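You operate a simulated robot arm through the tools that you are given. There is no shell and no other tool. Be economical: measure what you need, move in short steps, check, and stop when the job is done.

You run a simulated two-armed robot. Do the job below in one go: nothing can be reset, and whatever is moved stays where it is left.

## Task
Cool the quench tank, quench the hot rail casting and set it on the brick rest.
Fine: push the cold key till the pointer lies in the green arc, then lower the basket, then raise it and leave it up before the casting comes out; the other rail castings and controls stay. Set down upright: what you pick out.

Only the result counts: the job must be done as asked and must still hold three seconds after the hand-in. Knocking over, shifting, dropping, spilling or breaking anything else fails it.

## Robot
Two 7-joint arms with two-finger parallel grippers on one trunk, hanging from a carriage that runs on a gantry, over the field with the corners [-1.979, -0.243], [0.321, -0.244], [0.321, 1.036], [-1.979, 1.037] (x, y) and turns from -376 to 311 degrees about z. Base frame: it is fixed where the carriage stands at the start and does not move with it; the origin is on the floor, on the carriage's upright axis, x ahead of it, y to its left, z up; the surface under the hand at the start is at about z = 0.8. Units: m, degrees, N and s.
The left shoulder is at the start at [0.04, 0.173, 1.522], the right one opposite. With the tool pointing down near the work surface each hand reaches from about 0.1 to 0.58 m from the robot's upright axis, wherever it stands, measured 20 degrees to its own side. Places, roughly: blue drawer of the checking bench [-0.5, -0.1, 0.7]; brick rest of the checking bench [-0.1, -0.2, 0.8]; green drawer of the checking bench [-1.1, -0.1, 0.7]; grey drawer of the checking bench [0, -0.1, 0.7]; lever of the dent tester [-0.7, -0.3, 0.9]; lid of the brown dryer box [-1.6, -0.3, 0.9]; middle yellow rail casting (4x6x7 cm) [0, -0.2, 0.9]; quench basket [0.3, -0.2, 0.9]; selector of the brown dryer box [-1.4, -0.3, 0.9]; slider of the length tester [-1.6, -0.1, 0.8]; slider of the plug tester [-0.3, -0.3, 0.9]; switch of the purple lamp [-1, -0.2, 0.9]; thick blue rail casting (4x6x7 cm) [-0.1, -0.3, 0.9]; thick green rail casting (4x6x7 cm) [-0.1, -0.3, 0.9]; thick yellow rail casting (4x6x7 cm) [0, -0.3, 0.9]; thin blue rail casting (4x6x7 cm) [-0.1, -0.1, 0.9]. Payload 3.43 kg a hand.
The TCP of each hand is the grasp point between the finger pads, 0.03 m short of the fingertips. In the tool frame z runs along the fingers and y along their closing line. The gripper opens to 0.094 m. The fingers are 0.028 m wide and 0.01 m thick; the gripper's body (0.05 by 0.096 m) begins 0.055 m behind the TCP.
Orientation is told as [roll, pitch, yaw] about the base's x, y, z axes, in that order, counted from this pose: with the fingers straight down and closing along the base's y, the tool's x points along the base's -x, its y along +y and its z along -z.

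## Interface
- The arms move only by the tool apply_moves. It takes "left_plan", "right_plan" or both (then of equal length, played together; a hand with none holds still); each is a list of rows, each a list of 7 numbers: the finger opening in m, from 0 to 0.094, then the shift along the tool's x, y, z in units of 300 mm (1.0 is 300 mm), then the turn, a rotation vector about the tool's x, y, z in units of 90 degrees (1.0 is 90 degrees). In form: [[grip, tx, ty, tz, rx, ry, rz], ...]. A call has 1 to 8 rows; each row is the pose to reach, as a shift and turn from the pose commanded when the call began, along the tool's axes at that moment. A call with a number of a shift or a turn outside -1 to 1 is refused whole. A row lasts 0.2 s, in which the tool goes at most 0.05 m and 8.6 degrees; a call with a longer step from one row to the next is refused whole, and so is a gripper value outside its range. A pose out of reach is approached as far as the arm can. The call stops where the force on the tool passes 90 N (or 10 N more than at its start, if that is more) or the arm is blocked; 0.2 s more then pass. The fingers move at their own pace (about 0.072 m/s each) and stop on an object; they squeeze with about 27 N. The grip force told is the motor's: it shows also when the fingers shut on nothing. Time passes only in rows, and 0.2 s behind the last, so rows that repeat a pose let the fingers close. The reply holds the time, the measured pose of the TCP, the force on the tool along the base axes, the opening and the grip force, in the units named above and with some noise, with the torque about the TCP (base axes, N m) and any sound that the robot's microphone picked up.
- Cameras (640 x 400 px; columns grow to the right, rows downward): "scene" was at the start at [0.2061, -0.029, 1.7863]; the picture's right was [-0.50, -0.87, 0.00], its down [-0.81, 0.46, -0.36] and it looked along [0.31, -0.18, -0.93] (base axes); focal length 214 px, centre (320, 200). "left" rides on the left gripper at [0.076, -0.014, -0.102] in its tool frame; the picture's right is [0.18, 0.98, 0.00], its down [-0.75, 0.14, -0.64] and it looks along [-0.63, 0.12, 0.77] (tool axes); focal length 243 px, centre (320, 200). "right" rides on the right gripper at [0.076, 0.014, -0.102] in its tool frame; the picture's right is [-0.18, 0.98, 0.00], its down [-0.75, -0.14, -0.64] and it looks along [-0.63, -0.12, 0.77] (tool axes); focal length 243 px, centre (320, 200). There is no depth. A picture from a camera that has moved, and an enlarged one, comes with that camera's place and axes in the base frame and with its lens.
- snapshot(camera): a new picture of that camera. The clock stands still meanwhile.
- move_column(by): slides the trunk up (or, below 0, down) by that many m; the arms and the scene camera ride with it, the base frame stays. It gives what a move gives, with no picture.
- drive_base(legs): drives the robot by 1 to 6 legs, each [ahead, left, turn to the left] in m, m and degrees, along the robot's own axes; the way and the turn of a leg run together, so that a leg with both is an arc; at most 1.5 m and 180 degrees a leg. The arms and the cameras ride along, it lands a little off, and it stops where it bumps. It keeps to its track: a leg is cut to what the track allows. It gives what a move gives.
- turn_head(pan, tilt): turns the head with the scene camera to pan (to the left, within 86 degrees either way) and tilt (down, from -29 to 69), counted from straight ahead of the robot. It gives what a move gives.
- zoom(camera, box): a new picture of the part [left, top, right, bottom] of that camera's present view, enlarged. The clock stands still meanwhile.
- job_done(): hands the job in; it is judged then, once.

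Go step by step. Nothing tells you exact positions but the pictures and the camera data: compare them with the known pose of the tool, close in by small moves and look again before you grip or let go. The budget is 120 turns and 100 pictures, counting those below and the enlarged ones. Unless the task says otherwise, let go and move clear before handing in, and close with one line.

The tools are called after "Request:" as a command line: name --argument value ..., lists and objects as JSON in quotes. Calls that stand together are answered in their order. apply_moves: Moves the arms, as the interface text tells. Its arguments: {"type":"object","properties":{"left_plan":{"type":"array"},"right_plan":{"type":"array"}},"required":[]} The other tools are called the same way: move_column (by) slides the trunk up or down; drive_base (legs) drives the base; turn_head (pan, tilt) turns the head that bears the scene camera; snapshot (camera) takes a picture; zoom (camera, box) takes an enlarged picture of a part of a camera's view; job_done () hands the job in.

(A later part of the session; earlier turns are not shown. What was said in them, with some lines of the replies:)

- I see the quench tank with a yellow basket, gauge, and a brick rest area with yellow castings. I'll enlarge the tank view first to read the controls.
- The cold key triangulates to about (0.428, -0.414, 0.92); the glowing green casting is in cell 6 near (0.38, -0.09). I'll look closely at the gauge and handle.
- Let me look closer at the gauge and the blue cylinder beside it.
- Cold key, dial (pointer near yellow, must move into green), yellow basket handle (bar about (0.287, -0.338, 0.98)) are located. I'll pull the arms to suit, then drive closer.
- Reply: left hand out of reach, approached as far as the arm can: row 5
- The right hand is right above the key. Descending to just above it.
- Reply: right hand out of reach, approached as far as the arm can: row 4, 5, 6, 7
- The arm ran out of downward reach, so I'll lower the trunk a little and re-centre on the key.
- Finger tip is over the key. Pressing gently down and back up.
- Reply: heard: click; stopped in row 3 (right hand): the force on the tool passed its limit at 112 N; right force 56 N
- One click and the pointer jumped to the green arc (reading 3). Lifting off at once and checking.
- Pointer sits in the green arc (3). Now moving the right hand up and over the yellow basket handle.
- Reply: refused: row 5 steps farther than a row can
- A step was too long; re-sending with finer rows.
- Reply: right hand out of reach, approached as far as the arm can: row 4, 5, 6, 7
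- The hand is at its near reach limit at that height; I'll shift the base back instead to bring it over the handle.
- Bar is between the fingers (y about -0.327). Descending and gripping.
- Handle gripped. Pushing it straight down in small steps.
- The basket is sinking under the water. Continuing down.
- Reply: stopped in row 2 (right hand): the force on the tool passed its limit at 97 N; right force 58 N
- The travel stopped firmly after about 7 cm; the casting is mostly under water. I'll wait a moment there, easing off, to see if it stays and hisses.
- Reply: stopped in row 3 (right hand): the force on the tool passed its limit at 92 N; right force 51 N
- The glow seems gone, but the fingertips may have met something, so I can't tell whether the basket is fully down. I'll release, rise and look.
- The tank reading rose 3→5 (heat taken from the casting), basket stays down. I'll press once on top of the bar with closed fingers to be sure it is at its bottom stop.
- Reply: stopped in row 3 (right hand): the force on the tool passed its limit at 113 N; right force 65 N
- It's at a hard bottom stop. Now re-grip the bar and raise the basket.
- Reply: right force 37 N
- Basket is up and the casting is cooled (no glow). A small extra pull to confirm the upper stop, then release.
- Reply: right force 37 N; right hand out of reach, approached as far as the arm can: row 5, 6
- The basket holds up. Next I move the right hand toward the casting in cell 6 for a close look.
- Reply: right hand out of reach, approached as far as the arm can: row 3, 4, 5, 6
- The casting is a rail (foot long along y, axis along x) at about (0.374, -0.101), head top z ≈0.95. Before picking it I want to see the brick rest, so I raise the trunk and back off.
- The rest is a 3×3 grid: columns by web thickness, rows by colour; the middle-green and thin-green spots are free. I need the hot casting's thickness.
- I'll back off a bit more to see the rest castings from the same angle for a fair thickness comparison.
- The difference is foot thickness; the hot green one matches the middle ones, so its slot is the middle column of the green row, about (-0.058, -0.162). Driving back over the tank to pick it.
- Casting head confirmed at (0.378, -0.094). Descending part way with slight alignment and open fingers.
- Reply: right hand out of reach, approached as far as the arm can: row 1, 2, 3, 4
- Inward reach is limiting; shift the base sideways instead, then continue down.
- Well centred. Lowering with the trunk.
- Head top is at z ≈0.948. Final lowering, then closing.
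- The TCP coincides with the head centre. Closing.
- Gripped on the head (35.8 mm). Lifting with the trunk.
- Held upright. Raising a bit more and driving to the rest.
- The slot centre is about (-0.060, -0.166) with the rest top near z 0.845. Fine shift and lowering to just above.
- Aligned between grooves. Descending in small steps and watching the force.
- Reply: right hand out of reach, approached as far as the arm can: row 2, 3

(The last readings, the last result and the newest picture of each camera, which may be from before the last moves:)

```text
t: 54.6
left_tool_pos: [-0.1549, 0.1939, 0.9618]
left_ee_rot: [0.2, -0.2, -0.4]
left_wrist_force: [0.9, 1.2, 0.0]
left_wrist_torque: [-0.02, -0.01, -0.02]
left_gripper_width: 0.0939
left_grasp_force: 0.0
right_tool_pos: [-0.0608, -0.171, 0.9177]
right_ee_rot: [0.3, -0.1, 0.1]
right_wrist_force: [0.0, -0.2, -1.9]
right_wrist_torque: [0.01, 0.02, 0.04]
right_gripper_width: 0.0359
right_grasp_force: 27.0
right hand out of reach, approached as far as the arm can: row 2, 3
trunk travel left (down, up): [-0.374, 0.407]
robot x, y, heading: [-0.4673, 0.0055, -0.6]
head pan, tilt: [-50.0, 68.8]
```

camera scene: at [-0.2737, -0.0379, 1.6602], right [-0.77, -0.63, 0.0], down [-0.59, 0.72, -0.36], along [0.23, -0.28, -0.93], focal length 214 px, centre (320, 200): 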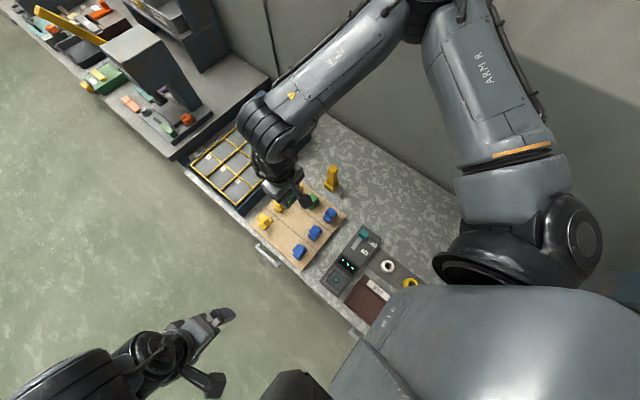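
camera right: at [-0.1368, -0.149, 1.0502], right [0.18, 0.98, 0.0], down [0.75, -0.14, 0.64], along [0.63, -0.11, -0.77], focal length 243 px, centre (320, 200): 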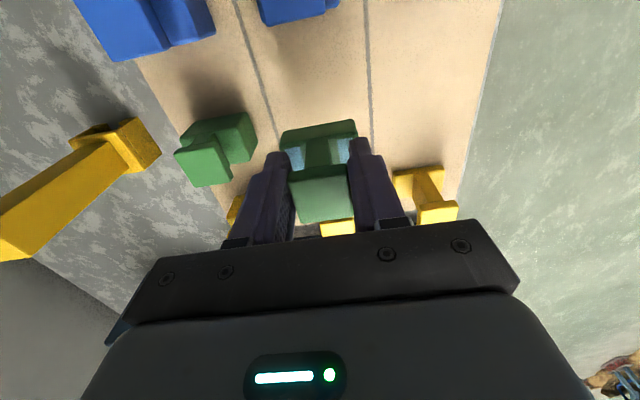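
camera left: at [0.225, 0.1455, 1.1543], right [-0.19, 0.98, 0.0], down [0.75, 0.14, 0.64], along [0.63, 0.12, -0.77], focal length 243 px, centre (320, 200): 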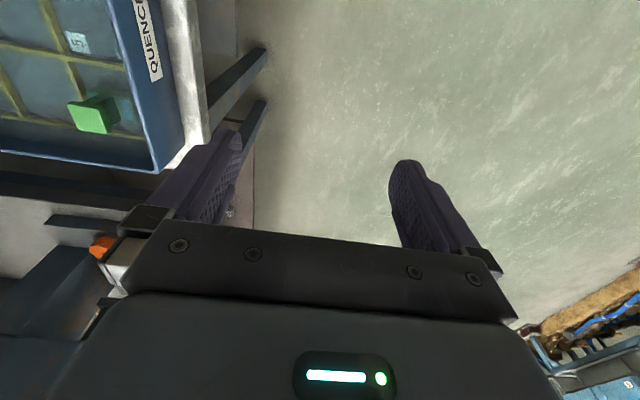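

Request:
move_column --by -0.005

Request:
zoom --camera "right" --box '[220, 60, 460, 240]'

```text
t: 55.2
left_tool_pos: [-0.1548, 0.1948, 0.9562]
left_ee_rot: [0.2, -0.1, -0.4]
left_wrist_force: [-0.2, 0.0, -0.1]
left_wrist_torque: [-0.01, 0.01, 0.01]
left_gripper_width: 0.0941
left_grasp_force: 0.1
right_tool_pos: [-0.0613, -0.1699, 0.9128]
right_ee_rot: [0.3, -0.1, 0.1]
right_wrist_force: [0.7, -0.1, -1.1]
right_wrist_torque: [-0.01, 0.01, -0.02]
right_gripper_width: 0.0358
right_grasp_force: 27.5
trunk travel left (down, up): [-0.369, 0.412]
robot x, y, heading: [-0.4697, 0.007, -0.6]
head pan, tilt: [-50.0, 68.8]
```

```text
2.22 times, centred on (340, 150) of right
camera zoom: at [-0.1391, -0.1557, 1.0157], right [0.18, 0.98, 0.01], down [0.75, -0.14, 0.64], along [0.63, -0.11, -0.77], focal length 539 px, centre (276, 311)
```

zoom: 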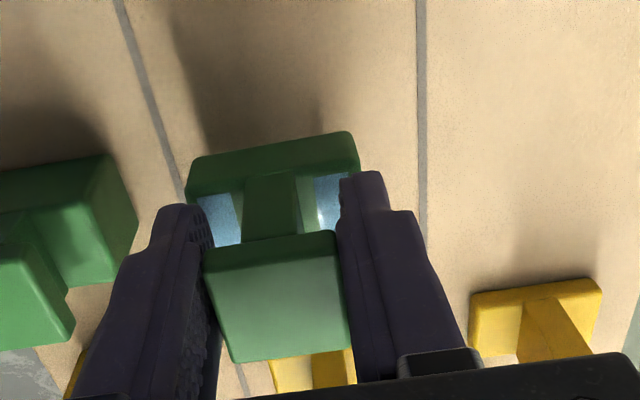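

Still hovering; slightly left of the column centre, so nudge the base 9 mm to +y.

Request:
drive_base --legs '[[0.0, 0.009, 0]]'

Request:
move_column --by -0.005

Request:
zoom --camera "right" --box '[220, 60, 460, 240]'

```text
t: 55.9
left_tool_pos: [-0.1546, 0.2039, 0.9557]
left_ee_rot: [0.2, -0.2, -0.6]
left_wrist_force: [-0.8, -0.1, 1.3]
left_wrist_torque: [-0.02, -0.02, 0.0]
left_gripper_width: 0.0939
left_grasp_force: 0.1
right_tool_pos: [-0.0607, -0.1614, 0.9137]
right_ee_rot: [0.3, 0.0, 0.0]
right_wrist_force: [-0.5, -0.3, -2.0]
right_wrist_torque: [0.01, 0.01, -0.01]
right_gripper_width: 0.0357
right_grasp_force: 26.9
trunk travel left (down, up): [-0.369, 0.412]
robot x, y, heading: [-0.4659, 0.0151, -0.6]
head pan, tilt: [-50.0, 68.8]
```

```text
t: 56.5
left_tool_pos: [-0.1539, 0.2036, 0.9523]
left_ee_rot: [0.2, -0.1, -0.4]
left_wrist_force: [1.1, 0.7, 0.5]
left_wrist_torque: [0.0, 0.04, 0.0]
left_gripper_width: 0.0941
left_grasp_force: 0.1
right_tool_pos: [-0.0615, -0.1616, 0.9076]
right_ee_rot: [0.3, 0.0, 0.0]
right_wrist_force: [0.5, -0.1, -1.1]
right_wrist_torque: [0.04, 0.01, 0.03]
right_gripper_width: 0.0356
right_grasp_force: 27.2
trunk travel left (down, up): [-0.364, 0.417]
robot x, y, heading: [-0.4644, 0.0162, -0.7]
head pan, tilt: [-50.0, 68.8]
```

```text
2.22 times, centred on (340, 150) of right
camera zoom: at [-0.1391, -0.1468, 1.0107], right [0.18, 0.98, 0.01], down [0.75, -0.14, 0.64], along [0.63, -0.11, -0.77], focal length 539 px, centre (276, 311)
```

zoom: 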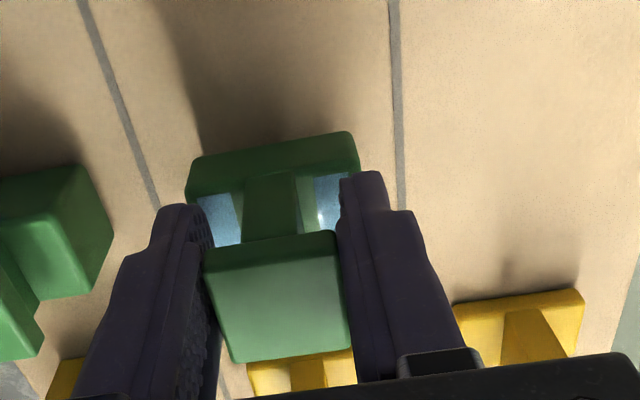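

Centred now. Continuing down in small steps.

Request:
move_column --by -0.005

Request:
move_column --by -0.004

```text
t: 57.0
left_tool_pos: [-0.1539, 0.2031, 0.9484]
left_ee_rot: [0.2, -0.2, -0.5]
left_wrist_force: [0.0, 0.6, 0.0]
left_wrist_torque: [-0.03, -0.02, 0.01]
left_gripper_width: 0.0938
left_grasp_force: 0.1
right_tool_pos: [-0.0611, -0.1616, 0.9024]
right_ee_rot: [0.3, -0.2, 0.0]
right_wrist_force: [0.4, -0.4, -1.6]
right_wrist_torque: [0.02, -0.01, -0.01]
right_gripper_width: 0.0357
right_grasp_force: 27.0
trunk travel left (down, up): [-0.359, 0.422]
robot x, y, heading: [-0.4669, 0.0171, -0.8]
head pan, tilt: [-50.0, 68.8]
```

```text
t: 57.5
left_tool_pos: [-0.1543, 0.2046, 0.9421]
left_ee_rot: [0.1, -0.1, -0.5]
left_wrist_force: [-0.1, 0.3, 1.3]
left_wrist_torque: [0.02, 0.04, -0.01]
left_gripper_width: 0.0943
left_grasp_force: 0.0
right_tool_pos: [-0.0621, -0.1609, 0.8984]
right_ee_rot: [0.3, -0.1, 0.0]
right_wrist_force: [0.0, -0.3, -0.9]
right_wrist_torque: [-0.01, 0.0, 0.03]
right_gripper_width: 0.0358
right_grasp_force: 27.0
trunk travel left (down, up): [-0.355, 0.426]
robot x, y, heading: [-0.4657, 0.0173, -0.6]
head pan, tilt: [-50.0, 68.8]
```

Request:
move_column --by -0.004

Request:
move_column --by -0.004

Request:
zoom --camera "right" --box '[220, 60, 460, 240]'

```text
t: 58.1
left_tool_pos: [-0.1538, 0.203, 0.939]
left_ee_rot: [0.3, -0.1, -0.6]
left_wrist_force: [1.0, -0.4, -0.2]
left_wrist_torque: [-0.01, -0.01, 0.03]
left_gripper_width: 0.0942
left_grasp_force: 0.2
right_tool_pos: [-0.0617, -0.1618, 0.8943]
right_ee_rot: [0.3, -0.1, 0.0]
right_wrist_force: [0.5, 0.0, -1.8]
right_wrist_torque: [0.03, 0.02, 0.02]
right_gripper_width: 0.0357
right_grasp_force: 26.7
trunk travel left (down, up): [-0.351, 0.43]
robot x, y, heading: [-0.4674, 0.0178, -0.6]
head pan, tilt: [-50.0, 68.8]
```

```text
t: 58.6
left_tool_pos: [-0.1534, 0.2031, 0.9355]
left_ee_rot: [0.0, -0.1, -0.4]
left_wrist_force: [-0.2, 0.3, -0.4]
left_wrist_torque: [-0.03, 0.01, 0.0]
left_gripper_width: 0.0942
left_grasp_force: 0.1
right_tool_pos: [-0.0613, -0.1616, 0.892]
right_ee_rot: [0.3, -0.2, 0.1]
right_wrist_force: [-5.9, 0.2, 17.9]
right_wrist_torque: [0.01, -0.02, -0.06]
right_gripper_width: 0.0359
right_grasp_force: 27.4
trunk travel left (down, up): [-0.347, 0.434]
robot x, y, heading: [-0.4629, 0.0132, -0.8]
head pan, tilt: [-50.0, 68.8]
```

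```text
2.22 times, centred on (340, 150) of right
camera zoom: at [-0.1389, -0.1468, 0.9949], right [0.18, 0.98, 0.01], down [0.75, -0.14, 0.64], along [0.63, -0.11, -0.77], focal length 539 px, centre (276, 311)
```

zoom: 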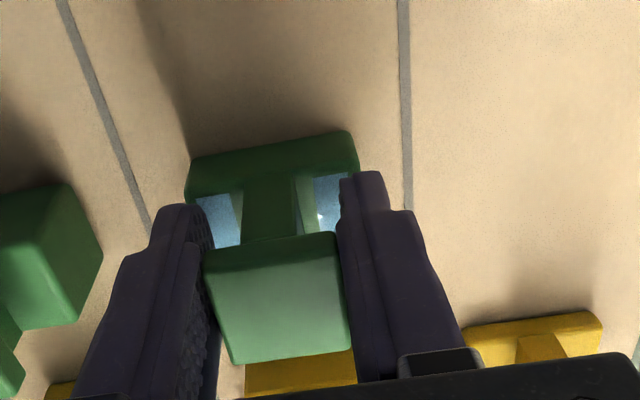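

Contact (about 18 N), casting upright in its slot. Opening gently and rising with the trunk.

Request:
apply_moves --right_plan '[[0.04, 0, 0, 0, 0, 0, 0], [0.055, 0, 0, 0, 0, 0, 0], [0.055, 0, 0, 0, 0, 0, 0], [0.055, 0, 0, 0, 0, 0, 0]]'

Request:
zoom --camera "right" --box '[220, 60, 460, 240]'

```text
t: 59.6
left_tool_pos: [-0.1549, 0.2038, 0.9348]
left_ee_rot: [0.1, -0.1, -0.5]
left_wrist_force: [-1.3, -0.2, -0.9]
left_wrist_torque: [0.03, -0.02, 0.0]
left_gripper_width: 0.0939
left_grasp_force: 0.0
right_tool_pos: [-0.0609, -0.162, 0.8907]
right_ee_rot: [0.3, -0.2, -0.1]
right_wrist_force: [-0.3, 0.0, -1.8]
right_wrist_torque: [-0.01, -0.01, 0.0]
right_gripper_width: 0.055
right_grasp_force: 0.1
trunk travel left (down, up): [-0.347, 0.434]
robot x, y, heading: [-0.4679, 0.015, -0.8]
head pan, tilt: [-50.0, 68.8]
```

```text
2.22 times, centred on (340, 150) of right
camera zoom: at [-0.139, -0.1469, 0.9937], right [0.18, 0.98, 0.01], down [0.75, -0.14, 0.64], along [0.63, -0.11, -0.77], focal length 539 px, centre (276, 311)
```

zoom: 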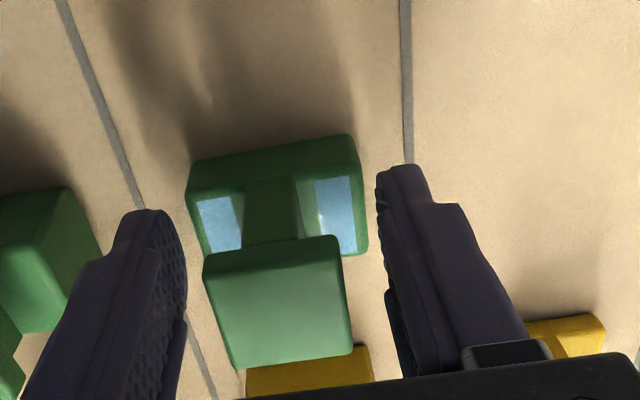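

Free and standing upright. Rising clear and checking the whole scene.

Request:
move_column --by 0.25

Request:
drive_base --legs '[[-0.25, 0.05, 0]]'

Request:
snapshot --camera "right"

Request:
turn_head --pan -25 --tilt 55

Request:
snapshot --camera "scene"

```text
t: 62.2
left_tool_pos: [-0.1545, 0.2038, 1.1853]
left_ee_rot: [0.2, -0.1, -0.6]
left_wrist_force: [-0.4, 0.4, -0.3]
left_wrist_torque: [-0.01, 0.02, -0.03]
left_gripper_width: 0.094
left_grasp_force: 0.2
right_tool_pos: [-0.0611, -0.1622, 1.1404]
right_ee_rot: [0.2, -0.2, 0.1]
right_wrist_force: [0.4, 0.1, -0.2]
right_wrist_torque: [-0.01, 0.02, -0.01]
right_gripper_width: 0.0553
right_grasp_force: 0.0
trunk travel left (down, up): [-0.597, 0.184]
robot x, y, heading: [-0.4635, 0.0172, -0.6]
head pan, tilt: [-50.0, 68.8]
```

```text
t: 64.0
left_tool_pos: [-0.4042, 0.2552, 1.1846]
left_ee_rot: [0.2, -0.1, -0.6]
left_wrist_force: [0.6, 1.0, 0.5]
left_wrist_torque: [-0.04, 0.01, 0.0]
left_gripper_width: 0.0939
left_grasp_force: 0.1
right_tool_pos: [-0.3119, -0.1087, 1.141]
right_ee_rot: [0.2, -0.1, 0.0]
right_wrist_force: [-0.2, 0.0, 0.1]
right_wrist_torque: [0.0, 0.03, 0.01]
right_gripper_width: 0.0549
right_grasp_force: 0.0
trunk travel left (down, up): [-0.597, 0.184]
robot x, y, heading: [-0.7157, 0.0715, -0.9]
head pan, tilt: [-50.0, 68.8]
```

```text
25 pictures are left
camera right: at [-0.3897, -0.0946, 1.2437], right [0.18, 0.98, 0.01], down [0.75, -0.14, 0.64], along [0.63, -0.11, -0.77], focal length 243 px, centre (320, 200)
```

right: 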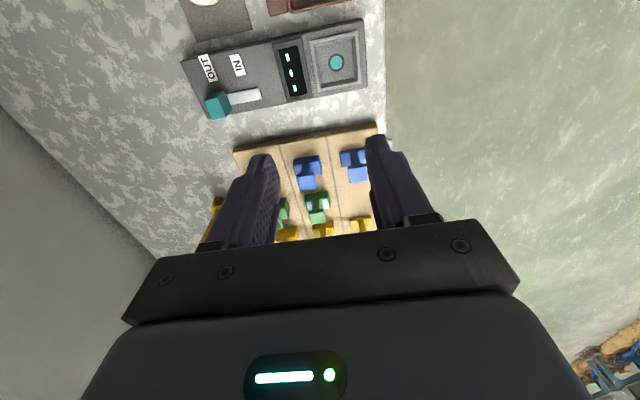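

```text
t: 64.9
left_tool_pos: [-0.4038, 0.2556, 1.1843]
left_ee_rot: [0.1, -0.2, -0.5]
left_wrist_force: [0.1, 0.3, 0.9]
left_wrist_torque: [0.01, -0.02, 0.03]
left_gripper_width: 0.0942
left_grasp_force: 0.0
right_tool_pos: [-0.3127, -0.1097, 1.1406]
right_ee_rot: [0.4, 0.0, 0.0]
right_wrist_force: [0.3, -0.9, 0.0]
right_wrist_torque: [0.01, 0.01, 0.0]
right_gripper_width: 0.0549
right_grasp_force: 0.1
trunk travel left (down, up): [-0.597, 0.184]
robot x, y, heading: [-0.7171, 0.0701, -1.0]
head pan, tilt: [-25.0, 55.0]
```

```text
24 pictures are left
camera scene: at [-0.4943, 0.0354, 1.7237], right [-0.43, -0.9, 0.0], down [-0.74, 0.36, -0.57], along [0.52, -0.25, -0.82], focal length 214 px, centre (320, 200)
```

scene: 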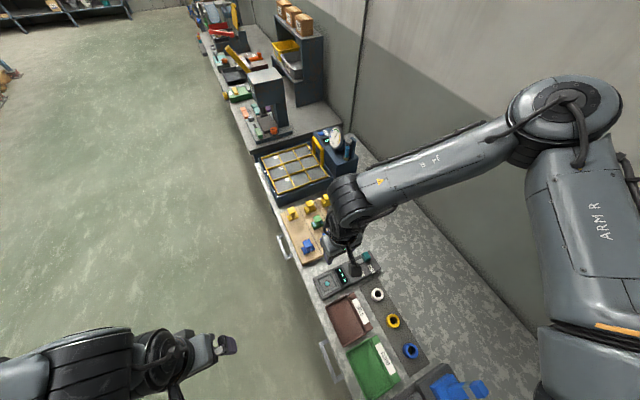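

Request:
zoom --camera "scene" --box '[250, 120, 370, 260]'

```text
2.86 times, centred on (310, 190) of scene
camera zoom: at [-0.4943, 0.0354, 1.7237], right [-0.43, -0.9, 0.0], down [-0.74, 0.36, -0.57], along [0.52, -0.25, -0.82], focal length 613 px, centre (349, 229)
```

zoom: 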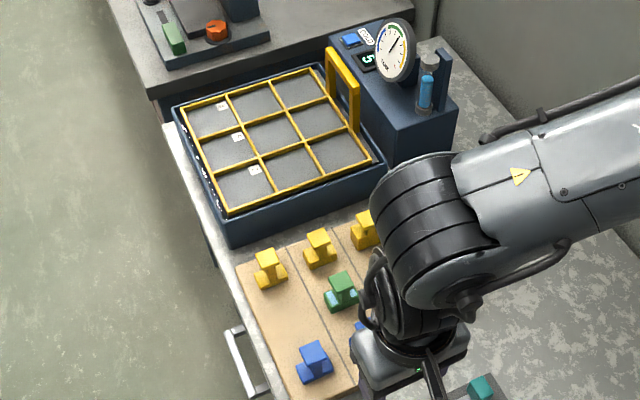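

The basket is up, the pointer is in the green arc, and the quenched casting stands upright in its slot with everything else in place. Handing in.

Request:
job_done

```text
The job is handed in.
```

I cooled the tank, quenched the hot green casting and stood it upright on the brick rest, in the empty middle spot of the green row, and I have handed the job in. One push of the cold key brought the pointer into the green arc, and it ended at the arc's edge after the quench. The basket was lowered to its stop, raised and left up before the casting came out, and I saw nothing else shifted.
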